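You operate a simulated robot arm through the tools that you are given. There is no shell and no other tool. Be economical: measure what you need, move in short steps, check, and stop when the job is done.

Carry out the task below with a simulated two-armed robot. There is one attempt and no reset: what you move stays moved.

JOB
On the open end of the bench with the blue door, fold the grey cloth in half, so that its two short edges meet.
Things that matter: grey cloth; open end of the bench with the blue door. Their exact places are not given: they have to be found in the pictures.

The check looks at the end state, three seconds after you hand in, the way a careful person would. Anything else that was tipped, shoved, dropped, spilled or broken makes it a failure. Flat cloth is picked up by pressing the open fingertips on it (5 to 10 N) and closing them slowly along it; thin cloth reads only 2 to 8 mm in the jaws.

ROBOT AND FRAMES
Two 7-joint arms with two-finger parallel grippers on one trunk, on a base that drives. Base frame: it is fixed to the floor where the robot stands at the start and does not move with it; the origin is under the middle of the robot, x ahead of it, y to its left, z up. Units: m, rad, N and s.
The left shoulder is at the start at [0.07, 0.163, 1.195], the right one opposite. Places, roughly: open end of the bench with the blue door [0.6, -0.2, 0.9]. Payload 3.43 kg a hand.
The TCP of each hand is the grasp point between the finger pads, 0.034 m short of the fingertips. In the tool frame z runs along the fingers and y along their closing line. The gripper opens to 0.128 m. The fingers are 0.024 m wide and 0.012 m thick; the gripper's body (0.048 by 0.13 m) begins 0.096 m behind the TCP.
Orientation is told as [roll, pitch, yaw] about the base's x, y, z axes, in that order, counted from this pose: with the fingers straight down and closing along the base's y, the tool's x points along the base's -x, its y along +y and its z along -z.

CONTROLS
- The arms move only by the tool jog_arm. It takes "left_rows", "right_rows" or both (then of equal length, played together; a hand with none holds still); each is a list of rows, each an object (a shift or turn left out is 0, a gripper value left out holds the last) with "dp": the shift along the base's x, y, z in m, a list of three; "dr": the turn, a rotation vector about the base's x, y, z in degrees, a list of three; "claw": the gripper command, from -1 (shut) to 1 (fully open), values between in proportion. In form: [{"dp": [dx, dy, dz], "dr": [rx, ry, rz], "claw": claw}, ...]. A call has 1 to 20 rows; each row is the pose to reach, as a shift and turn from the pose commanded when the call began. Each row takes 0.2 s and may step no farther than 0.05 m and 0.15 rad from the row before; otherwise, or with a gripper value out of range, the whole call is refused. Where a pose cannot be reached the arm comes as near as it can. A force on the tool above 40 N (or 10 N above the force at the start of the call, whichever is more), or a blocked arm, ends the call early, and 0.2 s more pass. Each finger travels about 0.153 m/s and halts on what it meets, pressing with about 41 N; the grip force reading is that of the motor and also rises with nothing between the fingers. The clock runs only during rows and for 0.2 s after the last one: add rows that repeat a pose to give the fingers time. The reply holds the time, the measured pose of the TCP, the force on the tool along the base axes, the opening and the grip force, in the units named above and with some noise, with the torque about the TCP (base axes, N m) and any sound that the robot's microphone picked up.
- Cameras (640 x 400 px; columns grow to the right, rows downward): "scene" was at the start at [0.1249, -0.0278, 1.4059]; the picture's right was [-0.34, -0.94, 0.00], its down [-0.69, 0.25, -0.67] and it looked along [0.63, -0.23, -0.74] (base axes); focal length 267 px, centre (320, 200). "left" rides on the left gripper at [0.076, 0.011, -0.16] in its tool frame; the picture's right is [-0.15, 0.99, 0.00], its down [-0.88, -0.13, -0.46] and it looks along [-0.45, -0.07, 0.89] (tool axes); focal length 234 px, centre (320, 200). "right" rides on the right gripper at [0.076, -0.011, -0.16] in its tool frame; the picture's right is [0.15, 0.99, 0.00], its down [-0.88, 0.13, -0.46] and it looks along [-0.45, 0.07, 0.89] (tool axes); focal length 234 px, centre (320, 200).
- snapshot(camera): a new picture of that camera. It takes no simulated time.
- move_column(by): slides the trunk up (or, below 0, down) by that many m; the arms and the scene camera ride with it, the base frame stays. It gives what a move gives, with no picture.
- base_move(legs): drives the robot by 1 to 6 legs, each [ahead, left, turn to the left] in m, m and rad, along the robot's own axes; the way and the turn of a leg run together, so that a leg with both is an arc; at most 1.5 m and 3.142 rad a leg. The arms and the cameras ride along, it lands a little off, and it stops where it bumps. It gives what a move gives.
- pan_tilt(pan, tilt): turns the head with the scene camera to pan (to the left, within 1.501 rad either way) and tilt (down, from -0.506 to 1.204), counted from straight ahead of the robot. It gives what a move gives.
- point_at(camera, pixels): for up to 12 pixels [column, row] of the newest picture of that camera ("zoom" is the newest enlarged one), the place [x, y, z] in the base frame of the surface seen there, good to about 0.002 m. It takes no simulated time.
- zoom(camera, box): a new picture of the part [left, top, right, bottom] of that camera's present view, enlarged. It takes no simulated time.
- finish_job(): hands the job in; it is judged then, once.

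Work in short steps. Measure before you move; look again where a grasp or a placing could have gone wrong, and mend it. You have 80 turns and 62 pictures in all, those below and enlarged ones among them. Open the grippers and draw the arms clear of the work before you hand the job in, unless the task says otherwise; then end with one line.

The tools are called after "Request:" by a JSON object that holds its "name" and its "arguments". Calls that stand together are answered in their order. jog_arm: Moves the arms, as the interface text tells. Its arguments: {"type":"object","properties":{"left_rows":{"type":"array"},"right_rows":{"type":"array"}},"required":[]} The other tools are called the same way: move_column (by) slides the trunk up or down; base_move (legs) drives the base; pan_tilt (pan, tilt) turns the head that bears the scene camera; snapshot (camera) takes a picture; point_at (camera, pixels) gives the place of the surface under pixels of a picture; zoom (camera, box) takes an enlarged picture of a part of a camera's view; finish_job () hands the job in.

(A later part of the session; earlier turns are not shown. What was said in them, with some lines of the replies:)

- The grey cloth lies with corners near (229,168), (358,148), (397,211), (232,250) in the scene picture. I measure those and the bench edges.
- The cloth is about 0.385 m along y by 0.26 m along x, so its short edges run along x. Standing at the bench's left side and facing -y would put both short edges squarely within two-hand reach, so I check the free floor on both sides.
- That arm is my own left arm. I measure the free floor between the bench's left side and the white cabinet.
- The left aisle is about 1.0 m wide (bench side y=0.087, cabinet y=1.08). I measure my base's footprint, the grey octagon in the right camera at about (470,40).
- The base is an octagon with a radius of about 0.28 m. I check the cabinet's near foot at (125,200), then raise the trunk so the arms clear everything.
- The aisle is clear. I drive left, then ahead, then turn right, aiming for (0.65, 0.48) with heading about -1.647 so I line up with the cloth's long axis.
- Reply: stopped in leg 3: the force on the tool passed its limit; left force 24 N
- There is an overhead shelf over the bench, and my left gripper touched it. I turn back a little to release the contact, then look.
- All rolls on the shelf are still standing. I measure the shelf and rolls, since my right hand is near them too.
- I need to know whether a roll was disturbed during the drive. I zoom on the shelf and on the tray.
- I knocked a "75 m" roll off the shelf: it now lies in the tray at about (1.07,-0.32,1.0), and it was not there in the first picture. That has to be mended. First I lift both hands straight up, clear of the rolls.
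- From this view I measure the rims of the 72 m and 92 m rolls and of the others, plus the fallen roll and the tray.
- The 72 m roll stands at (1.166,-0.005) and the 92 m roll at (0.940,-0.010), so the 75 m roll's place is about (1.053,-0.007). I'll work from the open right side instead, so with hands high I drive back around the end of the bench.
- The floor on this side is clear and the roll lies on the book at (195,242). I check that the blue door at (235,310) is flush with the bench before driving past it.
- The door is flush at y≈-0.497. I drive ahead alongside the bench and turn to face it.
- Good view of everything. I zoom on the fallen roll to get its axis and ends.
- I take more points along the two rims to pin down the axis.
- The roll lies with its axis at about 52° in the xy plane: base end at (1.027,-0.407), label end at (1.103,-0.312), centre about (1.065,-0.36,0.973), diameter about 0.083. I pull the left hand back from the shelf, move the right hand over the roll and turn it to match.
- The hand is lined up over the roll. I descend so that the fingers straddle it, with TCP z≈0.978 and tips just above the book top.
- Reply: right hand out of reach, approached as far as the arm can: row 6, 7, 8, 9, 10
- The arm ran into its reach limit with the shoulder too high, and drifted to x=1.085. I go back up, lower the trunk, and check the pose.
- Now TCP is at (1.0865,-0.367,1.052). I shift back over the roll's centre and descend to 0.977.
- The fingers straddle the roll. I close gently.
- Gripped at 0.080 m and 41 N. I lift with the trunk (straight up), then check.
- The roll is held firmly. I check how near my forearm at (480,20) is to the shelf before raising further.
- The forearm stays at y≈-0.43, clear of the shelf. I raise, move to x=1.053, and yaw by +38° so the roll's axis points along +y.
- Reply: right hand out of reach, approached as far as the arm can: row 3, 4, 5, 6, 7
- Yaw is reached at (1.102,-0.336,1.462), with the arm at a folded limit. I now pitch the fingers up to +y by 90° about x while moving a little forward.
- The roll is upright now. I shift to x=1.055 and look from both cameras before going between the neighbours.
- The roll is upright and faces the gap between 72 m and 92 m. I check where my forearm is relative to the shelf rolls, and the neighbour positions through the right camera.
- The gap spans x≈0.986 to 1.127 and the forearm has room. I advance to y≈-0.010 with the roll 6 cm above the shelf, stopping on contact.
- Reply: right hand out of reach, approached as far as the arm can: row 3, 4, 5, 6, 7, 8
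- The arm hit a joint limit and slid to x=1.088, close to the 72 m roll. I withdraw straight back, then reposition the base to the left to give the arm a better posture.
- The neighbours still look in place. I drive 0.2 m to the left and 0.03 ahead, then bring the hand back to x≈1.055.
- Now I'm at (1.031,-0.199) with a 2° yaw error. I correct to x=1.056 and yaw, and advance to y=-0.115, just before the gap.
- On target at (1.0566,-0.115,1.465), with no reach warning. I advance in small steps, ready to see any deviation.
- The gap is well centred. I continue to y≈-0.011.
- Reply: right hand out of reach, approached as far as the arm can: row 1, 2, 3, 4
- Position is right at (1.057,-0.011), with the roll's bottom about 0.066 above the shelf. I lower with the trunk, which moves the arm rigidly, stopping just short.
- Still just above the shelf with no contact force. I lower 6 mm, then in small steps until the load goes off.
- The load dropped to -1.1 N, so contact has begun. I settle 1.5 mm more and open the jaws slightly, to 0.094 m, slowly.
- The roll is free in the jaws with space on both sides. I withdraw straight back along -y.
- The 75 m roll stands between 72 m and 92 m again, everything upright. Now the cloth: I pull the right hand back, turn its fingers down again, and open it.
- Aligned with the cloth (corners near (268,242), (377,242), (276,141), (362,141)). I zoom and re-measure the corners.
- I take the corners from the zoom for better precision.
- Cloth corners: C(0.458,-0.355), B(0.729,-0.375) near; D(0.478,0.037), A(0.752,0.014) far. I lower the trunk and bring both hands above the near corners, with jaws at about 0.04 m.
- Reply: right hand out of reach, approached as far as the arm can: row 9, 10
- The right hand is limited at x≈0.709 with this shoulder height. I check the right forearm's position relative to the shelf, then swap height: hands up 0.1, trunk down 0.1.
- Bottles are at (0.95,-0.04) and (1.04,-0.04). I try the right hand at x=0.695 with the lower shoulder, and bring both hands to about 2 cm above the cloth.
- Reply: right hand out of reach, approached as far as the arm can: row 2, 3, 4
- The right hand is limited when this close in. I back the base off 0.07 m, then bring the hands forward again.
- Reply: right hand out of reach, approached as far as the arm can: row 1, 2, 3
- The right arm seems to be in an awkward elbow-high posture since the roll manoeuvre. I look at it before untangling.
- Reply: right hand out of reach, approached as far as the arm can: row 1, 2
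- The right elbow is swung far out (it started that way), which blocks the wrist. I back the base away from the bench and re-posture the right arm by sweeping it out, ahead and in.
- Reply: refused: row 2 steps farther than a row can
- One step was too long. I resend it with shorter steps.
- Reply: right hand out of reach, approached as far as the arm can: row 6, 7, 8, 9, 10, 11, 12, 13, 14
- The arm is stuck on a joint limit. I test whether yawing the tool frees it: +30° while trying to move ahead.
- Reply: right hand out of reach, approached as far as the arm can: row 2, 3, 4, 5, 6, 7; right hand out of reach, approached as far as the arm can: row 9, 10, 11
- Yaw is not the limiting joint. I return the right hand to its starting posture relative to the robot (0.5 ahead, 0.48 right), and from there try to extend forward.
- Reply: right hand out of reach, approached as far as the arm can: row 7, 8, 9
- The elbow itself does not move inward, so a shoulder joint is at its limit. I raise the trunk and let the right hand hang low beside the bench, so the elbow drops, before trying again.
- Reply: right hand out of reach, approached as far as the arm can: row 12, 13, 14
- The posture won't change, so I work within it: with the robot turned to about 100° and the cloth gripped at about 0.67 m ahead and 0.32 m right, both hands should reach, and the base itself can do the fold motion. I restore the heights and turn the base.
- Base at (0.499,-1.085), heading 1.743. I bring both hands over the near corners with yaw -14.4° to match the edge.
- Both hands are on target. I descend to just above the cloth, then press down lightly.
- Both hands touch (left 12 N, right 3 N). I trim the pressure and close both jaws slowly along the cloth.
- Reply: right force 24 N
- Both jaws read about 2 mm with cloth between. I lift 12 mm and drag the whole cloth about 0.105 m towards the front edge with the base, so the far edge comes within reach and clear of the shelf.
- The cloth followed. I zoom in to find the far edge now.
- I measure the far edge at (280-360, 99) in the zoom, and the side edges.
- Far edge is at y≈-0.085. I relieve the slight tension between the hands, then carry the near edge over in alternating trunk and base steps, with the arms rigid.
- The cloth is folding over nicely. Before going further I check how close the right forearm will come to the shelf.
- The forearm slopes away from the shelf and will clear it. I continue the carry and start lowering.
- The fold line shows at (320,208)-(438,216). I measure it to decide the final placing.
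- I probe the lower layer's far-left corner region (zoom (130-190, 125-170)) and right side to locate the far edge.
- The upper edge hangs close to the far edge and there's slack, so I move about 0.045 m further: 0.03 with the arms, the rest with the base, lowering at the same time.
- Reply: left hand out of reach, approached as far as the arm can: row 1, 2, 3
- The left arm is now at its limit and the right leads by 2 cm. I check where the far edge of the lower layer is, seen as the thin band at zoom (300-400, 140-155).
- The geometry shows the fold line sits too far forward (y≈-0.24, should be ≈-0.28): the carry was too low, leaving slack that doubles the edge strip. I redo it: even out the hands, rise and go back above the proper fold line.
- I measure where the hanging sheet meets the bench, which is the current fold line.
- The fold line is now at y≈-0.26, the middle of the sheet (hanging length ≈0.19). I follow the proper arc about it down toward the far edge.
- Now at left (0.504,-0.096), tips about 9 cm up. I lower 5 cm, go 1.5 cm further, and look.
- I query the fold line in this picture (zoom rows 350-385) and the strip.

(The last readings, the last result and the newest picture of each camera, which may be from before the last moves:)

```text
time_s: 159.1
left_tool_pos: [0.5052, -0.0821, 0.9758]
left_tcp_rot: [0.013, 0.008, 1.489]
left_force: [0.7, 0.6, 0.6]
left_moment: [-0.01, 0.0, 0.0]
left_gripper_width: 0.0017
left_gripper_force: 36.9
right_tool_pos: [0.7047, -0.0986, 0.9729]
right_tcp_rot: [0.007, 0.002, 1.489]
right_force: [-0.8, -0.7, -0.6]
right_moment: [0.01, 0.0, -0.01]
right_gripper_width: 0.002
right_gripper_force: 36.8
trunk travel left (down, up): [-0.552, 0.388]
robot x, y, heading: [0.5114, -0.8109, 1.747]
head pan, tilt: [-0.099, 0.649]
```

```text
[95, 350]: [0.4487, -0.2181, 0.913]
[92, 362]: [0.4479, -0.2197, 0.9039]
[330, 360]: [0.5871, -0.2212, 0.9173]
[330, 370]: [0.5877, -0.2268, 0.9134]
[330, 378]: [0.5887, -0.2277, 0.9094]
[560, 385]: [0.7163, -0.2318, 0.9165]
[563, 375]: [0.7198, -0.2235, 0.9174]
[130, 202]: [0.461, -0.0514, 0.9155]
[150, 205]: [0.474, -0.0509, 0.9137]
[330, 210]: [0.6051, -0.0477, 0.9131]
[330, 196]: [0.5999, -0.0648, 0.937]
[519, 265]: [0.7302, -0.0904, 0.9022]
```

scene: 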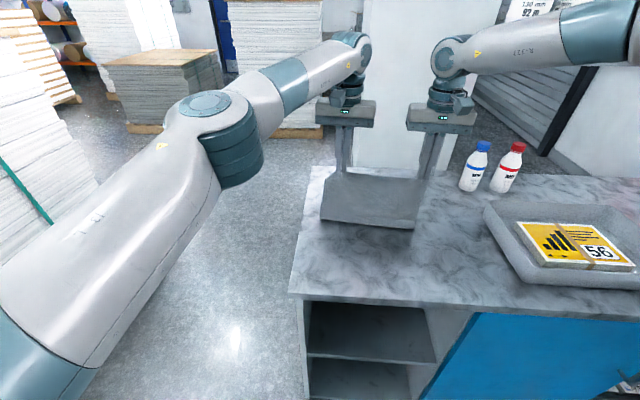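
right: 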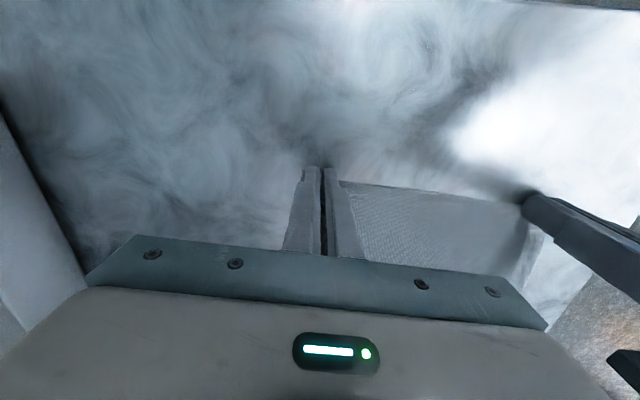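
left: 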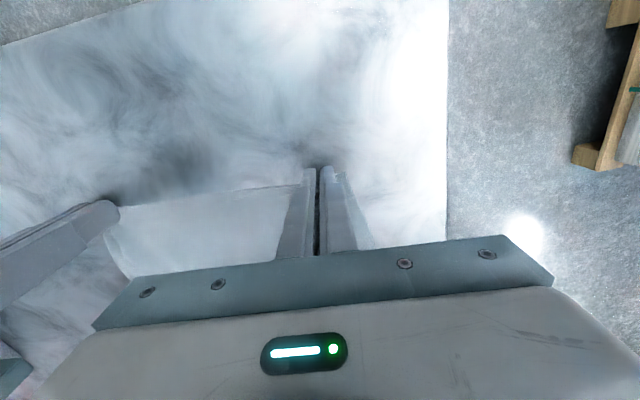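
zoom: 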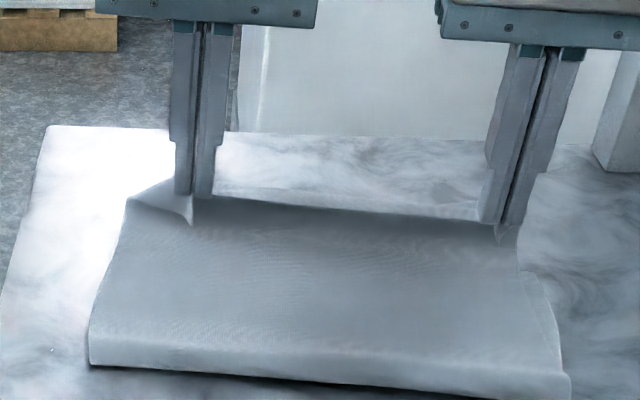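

The fold line drifts forward about 3 cm during the carry. I go back again, start from a fold line further back (~-0.29), and return on a slightly lower path so it ends in the middle.

Request:
{"name": "move_column", "arguments": {"by": 0.05}}

Request:
{"name": "base_move", "arguments": {"legs": [[-0.098, 0.022, 0]]}}

Request:
{"name": "move_column", "arguments": {"by": 0.06}}

Request:
{"name": "base_move", "arguments": {"legs": [[-0.122, 0.027, 0]]}}

Request:
{"name": "move_column", "arguments": {"by": -0.015}}

Request:
{"name": "base_move", "arguments": {"legs": [[0.083, -0.019, 0]]}}

Request:
{"name": "move_column", "arguments": {"by": -0.03}}

Request:
{"name": "base_move", "arguments": {"legs": [[0.049, -0.011, 0]]}}

Request:
{"name": "move_column", "arguments": {"by": -0.025}}

Request:
{"name": "base_move", "arguments": {"legs": [[0.04, -0.009, 0]]}}

Request:
{"name": "move_column", "arguments": {"by": -0.02}}

Request:
{"name": "base_move", "arguments": {"legs": [[0.025, -0.006, 0]]}}

```text
time_s: 160.0
left_tool_pos: [0.5041, -0.0816, 1.0242]
left_tcp_rot: [0.014, 0.008, 1.487]
left_force: [0.5, 1.5, -0.4]
left_moment: [0.0, 0.0, -0.03]
left_gripper_width: 0.0018
left_gripper_force: 36.6
right_tool_pos: [0.7045, -0.0972, 1.0236]
right_tcp_rot: [0.007, 0.006, 1.489]
right_force: [-0.2, -0.6, 0.1]
right_moment: [0.01, 0.04, 0.03]
right_gripper_width: 0.0018
right_gripper_force: 36.6
trunk travel left (down, up): [-0.602, 0.338]
robot x, y, heading: [0.5065, -0.8097, 1.745]
head pan, tilt: [-0.099, 0.649]
```

```text
time_s: 161.1
left_tool_pos: [0.5011, -0.1818, 1.0254]
left_tcp_rot: [0.015, 0.01, 1.488]
left_force: [0.8, 0.1, 0.5]
left_moment: [0.02, -0.01, 0.0]
left_gripper_width: 0.0018
left_gripper_force: 36.2
right_tool_pos: [0.7016, -0.1983, 1.0232]
right_tcp_rot: [0.007, 0.004, 1.489]
right_force: [-1.1, -0.8, -0.1]
right_moment: [-0.02, 0.04, 0.02]
right_gripper_width: 0.002
right_gripper_force: 36.7
trunk travel left (down, up): [-0.602, 0.338]
robot x, y, heading: [0.5034, -0.9059, 1.744]
head pan, tilt: [-0.099, 0.649]
```

```text
time_s: 162.1
left_tool_pos: [0.5011, -0.1807, 1.0842]
left_tcp_rot: [0.016, 0.011, 1.488]
left_force: [0.5, 0.3, -0.4]
left_moment: [-0.01, 0.02, 0.01]
left_gripper_width: 0.0015
left_gripper_force: 36.8
right_tool_pos: [0.7017, -0.1985, 1.0823]
right_tcp_rot: [0.007, 0.006, 1.488]
right_force: [-1.0, 0.2, -0.2]
right_moment: [-0.03, 0.02, 0.01]
right_gripper_width: 0.0019
right_gripper_force: 36.6
trunk travel left (down, up): [-0.662, 0.277]
robot x, y, heading: [0.5054, -0.9088, 1.744]
head pan, tilt: [-0.099, 0.649]
```

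```text
time_s: 163.4
left_tool_pos: [0.495, -0.3051, 1.0848]
left_tcp_rot: [0.016, 0.008, 1.489]
left_force: [1.2, 0.4, -0.5]
left_moment: [-0.03, -0.01, -0.02]
left_gripper_width: 0.002
left_gripper_force: 36.7
right_tool_pos: [0.6964, -0.3225, 1.0823]
right_tcp_rot: [0.007, 0.006, 1.49]
right_force: [-0.1, -0.2, -0.6]
right_moment: [0.01, 0.04, -0.03]
right_gripper_width: 0.0019
right_gripper_force: 37.2
trunk travel left (down, up): [-0.662, 0.277]
robot x, y, heading: [0.5029, -1.0377, 1.74]
head pan, tilt: [-0.099, 0.649]
```

```text
time_s: 164.0
left_tool_pos: [0.4968, -0.3071, 1.0696]
left_tcp_rot: [0.014, 0.008, 1.489]
left_force: [0.1, -1.3, 0.6]
left_moment: [-0.01, 0.0, -0.04]
left_gripper_width: 0.0018
left_gripper_force: 36.5
right_tool_pos: [0.6959, -0.3238, 1.0678]
right_tcp_rot: [0.008, 0.004, 1.49]
right_force: [-0.6, -0.5, 0.9]
right_moment: [0.0, 0.01, 0.05]
right_gripper_width: 0.0018
right_gripper_force: 36.7
trunk travel left (down, up): [-0.648, 0.292]
robot x, y, heading: [0.5003, -1.0351, 1.753]
head pan, tilt: [-0.099, 0.649]
```

```text
time_s: 165.1
left_tool_pos: [0.5011, -0.225, 1.0708]
left_tcp_rot: [0.015, 0.008, 1.487]
left_force: [0.6, 0.3, -0.4]
left_moment: [-0.01, -0.03, 0.0]
left_gripper_width: 0.0017
left_gripper_force: 37.0
right_tool_pos: [0.7024, -0.2412, 1.0676]
right_tcp_rot: [0.008, 0.005, 1.485]
right_force: [-0.4, -0.3, -0.1]
right_moment: [0.01, 0.03, -0.01]
right_gripper_width: 0.0018
right_gripper_force: 36.9
trunk travel left (down, up): [-0.648, 0.292]
robot x, y, heading: [0.5059, -0.955, 1.746]
head pan, tilt: [-0.099, 0.649]
```

```text
time_s: 165.8
left_tool_pos: [0.5017, -0.2241, 1.0383]
left_tcp_rot: [0.014, 0.01, 1.487]
left_force: [0.4, -0.3, -0.3]
left_moment: [0.01, 0.01, -0.01]
left_gripper_width: 0.0019
left_gripper_force: 36.3
right_tool_pos: [0.7015, -0.2409, 1.0373]
right_tcp_rot: [0.008, 0.006, 1.487]
right_force: [-0.7, 0.4, 0.7]
right_moment: [-0.04, 0.01, 0.02]
right_gripper_width: 0.0018
right_gripper_force: 37.2
trunk travel left (down, up): [-0.617, 0.322]
robot x, y, heading: [0.5084, -0.9572, 1.738]
head pan, tilt: [-0.099, 0.649]
```

```text
time_s: 166.8
left_tool_pos: [0.5033, -0.1772, 1.0406]
left_tcp_rot: [0.014, 0.008, 1.488]
left_force: [1.5, 0.1, -0.9]
left_moment: [-0.03, -0.01, 0.0]
left_gripper_width: 0.0018
left_gripper_force: 37.0
right_tool_pos: [0.7048, -0.1928, 1.0399]
right_tcp_rot: [0.007, 0.003, 1.489]
right_force: [-0.4, 0.4, -0.2]
right_moment: [-0.01, 0.0, -0.02]
right_gripper_width: 0.002
right_gripper_force: 36.3
trunk travel left (down, up): [-0.617, 0.322]
robot x, y, heading: [0.5093, -0.9055, 1.75]
head pan, tilt: [-0.099, 0.649]
```

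```text
time_s: 167.5
left_tool_pos: [0.5041, -0.1751, 1.0142]
left_tcp_rot: [0.014, 0.008, 1.485]
left_force: [0.7, 0.5, 0.5]
left_moment: [-0.02, 0.02, -0.02]
left_gripper_width: 0.0017
left_gripper_force: 36.3
right_tool_pos: [0.7047, -0.1911, 1.0123]
right_tcp_rot: [0.006, 0.005, 1.486]
right_force: [0.1, 0.9, -0.2]
right_moment: [-0.02, 0.04, 0.02]
right_gripper_width: 0.0018
right_gripper_force: 36.8
trunk travel left (down, up): [-0.592, 0.348]
robot x, y, heading: [0.5056, -0.9024, 1.746]
head pan, tilt: [-0.099, 0.649]
```

```text
time_s: 168.3
left_tool_pos: [0.5058, -0.1376, 1.0168]
left_tcp_rot: [0.014, 0.006, 1.488]
left_force: [0.5, -0.6, -0.4]
left_moment: [0.01, -0.02, 0.0]
left_gripper_width: 0.0018
left_gripper_force: 36.8
right_tool_pos: [0.707, -0.1535, 1.014]
right_tcp_rot: [0.007, 0.004, 1.486]
right_force: [-1.6, -0.2, -0.4]
right_moment: [0.02, 0.04, 0.01]
right_gripper_width: 0.0019
right_gripper_force: 36.7
trunk travel left (down, up): [-0.592, 0.348]
robot x, y, heading: [0.5097, -0.863, 1.744]
head pan, tilt: [-0.099, 0.649]
```

```text
time_s: 169.0
left_tool_pos: [0.5059, -0.1355, 0.9942]
left_tcp_rot: [0.015, 0.009, 1.486]
left_force: [0.5, -0.3, -0.9]
left_moment: [-0.02, 0.0, -0.02]
left_gripper_width: 0.0019
left_gripper_force: 36.8
right_tool_pos: [0.7061, -0.1522, 0.9932]
right_tcp_rot: [0.008, 0.003, 1.49]
right_force: [-1.2, 0.6, 0.2]
right_moment: [-0.03, 0.0, -0.03]
right_gripper_width: 0.0021
right_gripper_force: 36.7
trunk travel left (down, up): [-0.572, 0.368]
robot x, y, heading: [0.5105, -0.87, 1.746]
head pan, tilt: [-0.099, 0.649]
```

```text
time_s: 169.8
left_tool_pos: [0.5084, -0.113, 0.9976]
left_tcp_rot: [0.013, 0.005, 1.487]
left_force: [1.2, -0.8, -0.6]
left_moment: [0.04, 0.02, -0.01]
left_gripper_width: 0.0021
left_gripper_force: 37.1
right_tool_pos: [0.7089, -0.1296, 0.9946]
right_tcp_rot: [0.007, 0.003, 1.488]
right_force: [-1.4, -0.5, 0.7]
right_moment: [0.01, 0.06, 0.0]
right_gripper_width: 0.0019
right_gripper_force: 37.0
trunk travel left (down, up): [-0.572, 0.368]
robot x, y, heading: [0.5144, -0.8412, 1.747]
head pan, tilt: [-0.099, 0.649]
```

I look now, with the hands at y≈-0.112, about 6 cm up.

Request:
{"name": "zoom", "arguments": {"camera": "scene", "box": [290, 120, 460, 226]}}

Request:
{"name": "point_at", "arguments": {"camera": "zoom", "pixels": [[330, 185], [330, 200], [330, 210], [330, 225], [330, 240], [330, 260], [330, 290], [330, 320], [330, 345], [330, 360], [330, 375], [330, 390]]}}

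```text
3.76 times, centred on (375, 173) of scene
```

zoom: 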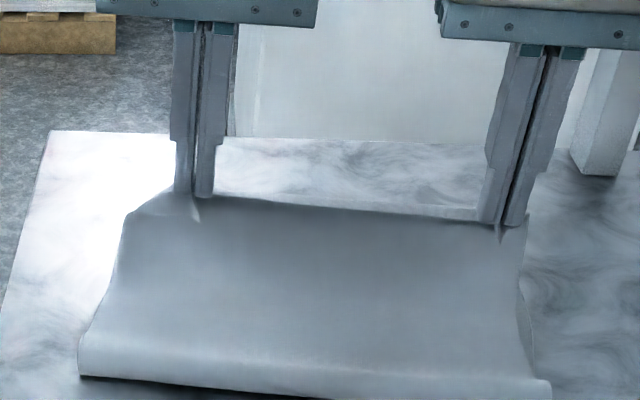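

```text
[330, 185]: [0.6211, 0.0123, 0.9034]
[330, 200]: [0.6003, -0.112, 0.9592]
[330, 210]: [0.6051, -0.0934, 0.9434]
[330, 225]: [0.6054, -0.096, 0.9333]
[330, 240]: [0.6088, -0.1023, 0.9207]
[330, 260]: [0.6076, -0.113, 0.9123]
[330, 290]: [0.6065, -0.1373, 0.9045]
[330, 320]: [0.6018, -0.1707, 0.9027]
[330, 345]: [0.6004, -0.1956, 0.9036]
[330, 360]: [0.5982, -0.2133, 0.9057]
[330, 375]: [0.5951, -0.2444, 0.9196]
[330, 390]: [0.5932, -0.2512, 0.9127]
```

The fold line is now at y≈-0.252 with little slack, much better. I finish: ahead and down alternately to the far edge.

Request:
{"name": "base_move", "arguments": {"legs": [[0.019, -0.004, 0]]}}

Request:
{"name": "move_column", "arguments": {"by": -0.03}}

Request:
{"name": "base_move", "arguments": {"legs": [[0.014, -0.003, 0]]}}

Request:
{"name": "move_column", "arguments": {"by": -0.019}}

```text
time_s: 170.6
left_tool_pos: [0.5092, -0.0934, 0.9965]
left_tcp_rot: [0.013, 0.004, 1.488]
left_force: [1.2, 0.4, 0.4]
left_moment: [0.01, 0.02, 0.0]
left_gripper_width: 0.0021
left_gripper_force: 36.4
right_tool_pos: [0.7093, -0.1117, 0.9948]
right_tcp_rot: [0.007, 0.003, 1.488]
right_force: [-0.1, 0.7, 0.4]
right_moment: [0.03, 0.01, -0.02]
right_gripper_width: 0.0017
right_gripper_force: 37.1
trunk travel left (down, up): [-0.572, 0.368]
robot x, y, heading: [0.5098, -0.8227, 1.745]
head pan, tilt: [-0.099, 0.649]
```

```text
time_s: 171.4
left_tool_pos: [0.5094, -0.0928, 0.9664]
left_tcp_rot: [0.014, 0.007, 1.488]
left_force: [0.1, 0.2, -0.2]
left_moment: [0.02, 0.01, 0.03]
left_gripper_width: 0.0017
left_gripper_force: 36.6
right_tool_pos: [0.7089, -0.1092, 0.9639]
right_tcp_rot: [0.007, 0.002, 1.486]
right_force: [-0.1, -0.2, 0.3]
right_moment: [0.02, 0.03, 0.01]
right_gripper_width: 0.002
right_gripper_force: 36.7
trunk travel left (down, up): [-0.542, 0.398]
robot x, y, heading: [0.5112, -0.8243, 1.744]
head pan, tilt: [-0.099, 0.649]
```

```text
time_s: 172.1
left_tool_pos: [0.5096, -0.0813, 0.9683]
left_tcp_rot: [0.014, 0.005, 1.485]
left_force: [-0.1, -1.2, 0.5]
left_moment: [0.04, 0.0, 0.0]
left_gripper_width: 0.0017
left_gripper_force: 37.2
right_tool_pos: [0.7109, -0.0967, 0.9646]
right_tcp_rot: [0.007, 0.001, 1.488]
right_force: [0.0, -0.8, 0.0]
right_moment: [0.01, -0.03, 0.02]
right_gripper_width: 0.0019
right_gripper_force: 36.4
trunk travel left (down, up): [-0.542, 0.398]
robot x, y, heading: [0.5141, -0.8076, 1.743]
head pan, tilt: [-0.099, 0.649]
```

```text
time_s: 172.8
left_tool_pos: [0.51, -0.079, 0.9474]
left_tcp_rot: [0.015, 0.007, 1.486]
left_force: [0.7, 0.4, 0.3]
left_moment: [0.01, 0.0, -0.02]
left_gripper_width: 0.0024
left_gripper_force: 36.9
right_tool_pos: [0.7097, -0.0948, 0.945]
right_tcp_rot: [0.006, 0.003, 1.486]
right_force: [-0.1, -1.0, 0.8]
right_moment: [-0.03, -0.03, 0.03]
right_gripper_width: 0.0018
right_gripper_force: 36.3
trunk travel left (down, up): [-0.523, 0.417]
robot x, y, heading: [0.5133, -0.8116, 1.744]
head pan, tilt: [-0.099, 0.649]
```

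Tips are about 9 mm above the bench, with the edge over the far edge. I open both jaws slowly and then raise the trunk straight up to look.

Request:
{"name": "jog_arm", "arguments": {"left_rows": [{"dp": [0, 0, -0.004]}, {"dp": [0, 0, -0.006], "claw": -0.9}, {"dp": [0, 0, -0.006], "claw": -0.8}, {"dp": [0, 0, -0.006], "claw": -0.7}, {"dp": [0, 0, -0.006], "claw": -0.6}, {"dp": [0, 0, -0.006], "claw": -0.6}], "right_rows": [{"dp": [0, 0, -0.003]}, {"dp": [0, 0, -0.004], "claw": -0.9}, {"dp": [0, 0, -0.004], "claw": -0.8}, {"dp": [0, 0, -0.004], "claw": -0.7}, {"dp": [0, 0, -0.004], "claw": -0.6}, {"dp": [0, 0, -0.004], "claw": -0.6}]}}

Request:
{"name": "move_column", "arguments": {"by": 0.2}}

Request:
{"name": "pan_tilt", "arguments": {"pan": -0.1, "tilt": 0.8}}

Request:
{"name": "zoom", "arguments": {"camera": "scene", "box": [260, 120, 500, 270]}}

```text
time_s: 174.2
left_tool_pos: [0.5099, -0.079, 0.9425]
left_tcp_rot: [0.014, 0.007, 1.486]
left_force: [0.3, 0.4, 0.3]
left_moment: [0.01, -0.03, 0.0]
left_gripper_width: 0.0257
left_gripper_force: 0.0
right_tool_pos: [0.7094, -0.0956, 0.9408]
right_tcp_rot: [0.007, 0.002, 1.486]
right_force: [0.5, -0.6, 0.2]
right_moment: [-0.01, 0.0, -0.04]
right_gripper_width: 0.0257
right_gripper_force: 0.0
trunk travel left (down, up): [-0.523, 0.417]
robot x, y, heading: [0.5129, -0.8071, 1.745]
head pan, tilt: [-0.099, 0.649]
```

```text
time_s: 176.4
left_tool_pos: [0.5083, -0.0804, 1.1412]
left_tcp_rot: [0.015, 0.007, 1.485]
left_force: [0.8, 0.5, 0.6]
left_moment: [0.02, 0.03, -0.04]
left_gripper_width: 0.0255
left_gripper_force: 0.0
right_tool_pos: [0.7101, -0.0961, 1.1397]
right_tcp_rot: [0.006, 0.003, 1.488]
right_force: [0.6, 0.1, 0.5]
right_moment: [0.0, 0.0, -0.02]
right_gripper_width: 0.0256
right_gripper_force: 0.0
trunk travel left (down, up): [-0.723, 0.217]
robot x, y, heading: [0.5165, -0.8102, 1.74]
head pan, tilt: [-0.099, 0.649]
```

```text
time_s: 177.1
left_tool_pos: [0.5101, -0.0794, 1.1405]
left_tcp_rot: [0.014, 0.008, 1.485]
left_force: [0.1, 0.1, -0.1]
left_moment: [0.01, 0.03, 0.04]
left_gripper_width: 0.0257
left_gripper_force: 0.0
right_tool_pos: [0.7101, -0.0956, 1.1413]
right_tcp_rot: [0.006, 0.005, 1.487]
right_force: [0.2, -0.5, -0.5]
right_moment: [0.0, 0.01, -0.02]
right_gripper_width: 0.0257
right_gripper_force: 0.0
trunk travel left (down, up): [-0.723, 0.217]
robot x, y, heading: [0.5114, -0.8071, 1.742]
head pan, tilt: [-0.099, 0.799]
```

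```text
2.67 times, centred on (380, 195) of scene
```

zoom: 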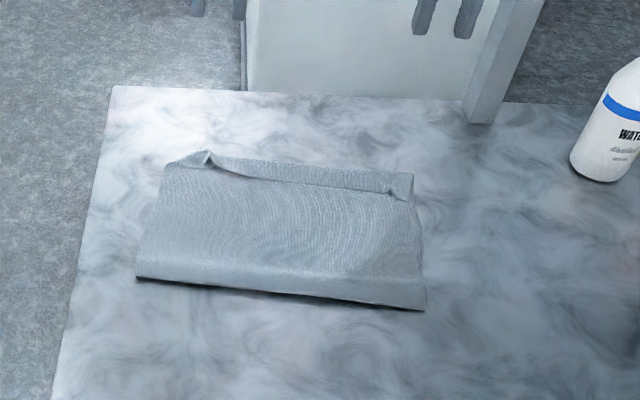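

The cloth is folded, with a small lip turned up along the far edge at (208,158)-(405,185). I measure the lip, far edge and fold line.

Request:
{"name": "point_at", "arguments": {"camera": "zoom", "pixels": [[168, 165], [205, 152], [210, 162], [250, 160], [300, 165], [300, 172], [300, 180], [350, 170], [350, 183], [408, 175], [400, 195], [280, 292]]}}

Request:
{"name": "point_at", "arguments": {"camera": "zoom", "pixels": [[140, 277], [424, 306], [300, 200], [300, 230], [300, 260], [300, 280], [165, 180], [418, 215], [300, 160], [380, 172], [230, 168], [413, 190]]}}

```text
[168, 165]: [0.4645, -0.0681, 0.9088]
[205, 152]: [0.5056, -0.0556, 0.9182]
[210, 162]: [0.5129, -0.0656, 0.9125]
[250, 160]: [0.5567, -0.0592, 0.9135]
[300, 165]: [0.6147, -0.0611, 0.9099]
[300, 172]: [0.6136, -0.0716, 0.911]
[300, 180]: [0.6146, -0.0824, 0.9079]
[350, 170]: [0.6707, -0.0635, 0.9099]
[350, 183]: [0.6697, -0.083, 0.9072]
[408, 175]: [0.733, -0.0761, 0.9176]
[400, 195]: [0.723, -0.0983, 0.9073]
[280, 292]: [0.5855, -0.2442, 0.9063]
```

```text
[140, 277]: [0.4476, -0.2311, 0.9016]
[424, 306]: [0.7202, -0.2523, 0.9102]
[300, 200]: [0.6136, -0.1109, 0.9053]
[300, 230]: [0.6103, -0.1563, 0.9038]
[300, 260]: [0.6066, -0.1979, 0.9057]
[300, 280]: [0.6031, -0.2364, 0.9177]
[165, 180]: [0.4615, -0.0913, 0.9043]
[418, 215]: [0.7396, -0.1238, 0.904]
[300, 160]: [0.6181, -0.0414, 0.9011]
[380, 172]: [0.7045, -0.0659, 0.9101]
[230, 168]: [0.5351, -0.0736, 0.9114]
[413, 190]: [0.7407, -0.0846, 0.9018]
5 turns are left
```

Fold line is at y≈-0.245, and the two short edges meet at y≈-0.06 to -0.085, with a lip under 3 cm; the corners lie over each other. Few turns remain, and further poking risks spoiling it. I draw the arms clear, open the grippers, and take a last look.

Request:
{"name": "base_move", "arguments": {"legs": [[-0.25, 0.056, 0]]}}

Request:
{"name": "jog_arm", "arguments": {"left_rows": [{"claw": 0.0}, {"claw": 1}, {"claw": 1}, {"claw": 1}], "right_rows": [{"claw": 0.0}, {"claw": 1}, {"claw": 1}, {"claw": 1}]}}

Request:
{"name": "base_move", "arguments": {"legs": [[-0.15, 0.03, 0]]}}

Request:
{"name": "pan_tilt", "arguments": {"pan": -0.2, "tilt": 0.45}}

Request:
{"name": "snapshot", "arguments": {"camera": "scene"}}

```text
time_s: 178.9
left_tool_pos: [0.499, -0.3383, 1.1403]
left_tcp_rot: [0.015, 0.008, 1.485]
left_force: [-0.8, 0.1, -1.0]
left_moment: [-0.03, 0.0, -0.01]
left_gripper_width: 0.0257
left_gripper_force: 0.1
right_tool_pos: [0.6977, -0.3559, 1.1402]
right_tcp_rot: [0.007, 0.006, 1.484]
right_force: [0.0, 0.5, -0.6]
right_moment: [0.01, 0.02, -0.02]
right_gripper_width: 0.0258
right_gripper_force: 0.1
trunk travel left (down, up): [-0.723, 0.217]
robot x, y, heading: [0.4971, -1.0658, 1.743]
head pan, tilt: [-0.099, 0.799]
```

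```text
time_s: 179.9
left_tool_pos: [0.4985, -0.3393, 1.1404]
left_tcp_rot: [0.013, 0.006, 1.484]
left_force: [-0.3, -0.5, -1.3]
left_moment: [-0.01, 0.02, 0.02]
left_gripper_width: 0.1281
left_gripper_force: 0.1
right_tool_pos: [0.6989, -0.3557, 1.14]
right_tcp_rot: [0.006, 0.006, 1.485]
right_force: [0.0, 0.2, 0.4]
right_moment: [0.02, -0.01, -0.02]
right_gripper_width: 0.128
right_gripper_force: 0.1
trunk travel left (down, up): [-0.723, 0.217]
robot x, y, heading: [0.5013, -1.0688, 1.743]
head pan, tilt: [-0.099, 0.799]
```

```text
time_s: 181.3
left_tool_pos: [0.4951, -0.4908, 1.1394]
left_tcp_rot: [0.014, 0.009, 1.485]
left_force: [-0.2, 0.1, 0.2]
left_moment: [-0.02, 0.03, 0.0]
left_gripper_width: 0.1282
left_gripper_force: 0.1
right_tool_pos: [0.6951, -0.508, 1.1384]
right_tcp_rot: [0.009, 0.01, 1.486]
right_force: [0.3, 0.9, -0.4]
right_moment: [-0.03, 0.0, -0.02]
right_gripper_width: 0.1281
right_gripper_force: 0.2
trunk travel left (down, up): [-0.723, 0.217]
robot x, y, heading: [0.4976, -1.223, 1.742]
head pan, tilt: [-0.099, 0.799]
```

```text
time_s: 182.2
left_tool_pos: [0.4941, -0.4947, 1.1414]
left_tcp_rot: [0.015, 0.008, 1.487]
left_force: [0.1, -0.3, 0.1]
left_moment: [0.01, -0.02, 0.03]
left_gripper_width: 0.1282
left_gripper_force: 0.1
right_tool_pos: [0.6948, -0.5116, 1.141]
right_tcp_rot: [0.008, 0.003, 1.485]
right_force: [0.5, -0.3, -0.2]
right_moment: [0.02, 0.01, -0.01]
right_gripper_width: 0.128
right_gripper_force: 0.2
trunk travel left (down, up): [-0.723, 0.217]
robot x, y, heading: [0.4971, -1.2222, 1.74]
head pan, tilt: [-0.201, 0.45]
```

```text
1 pictures are left
4 turns are left
```

scene: 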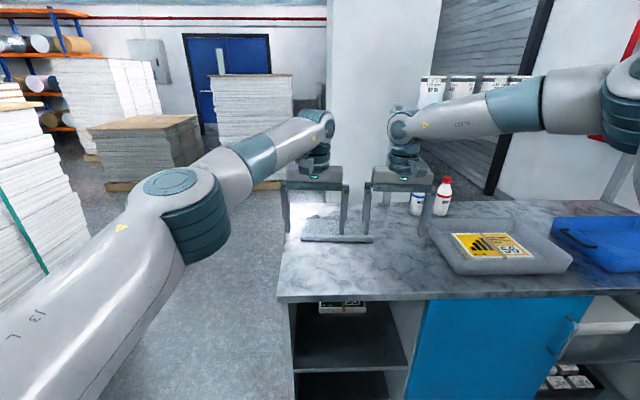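

The cloth lies folded, everything else is standing, and the arms are clear with the grippers open. I hand the job in.

Request:
{"name": "finish_job", "arguments": {}}

```text
The job is handed in.
```

I handed the job in with the grey cloth folded in half on the open end of the bench. Its two short edges meet to within about 2.5 cm, because I left a small turned-back lip along the top edge. While driving early on I knocked the "75 m" roll off the shelf into the tray, then stood it back upright between the 72 m and 92 m rolls. My left gripper also bumped the shelf once, and I saw nothing else fall or tip.
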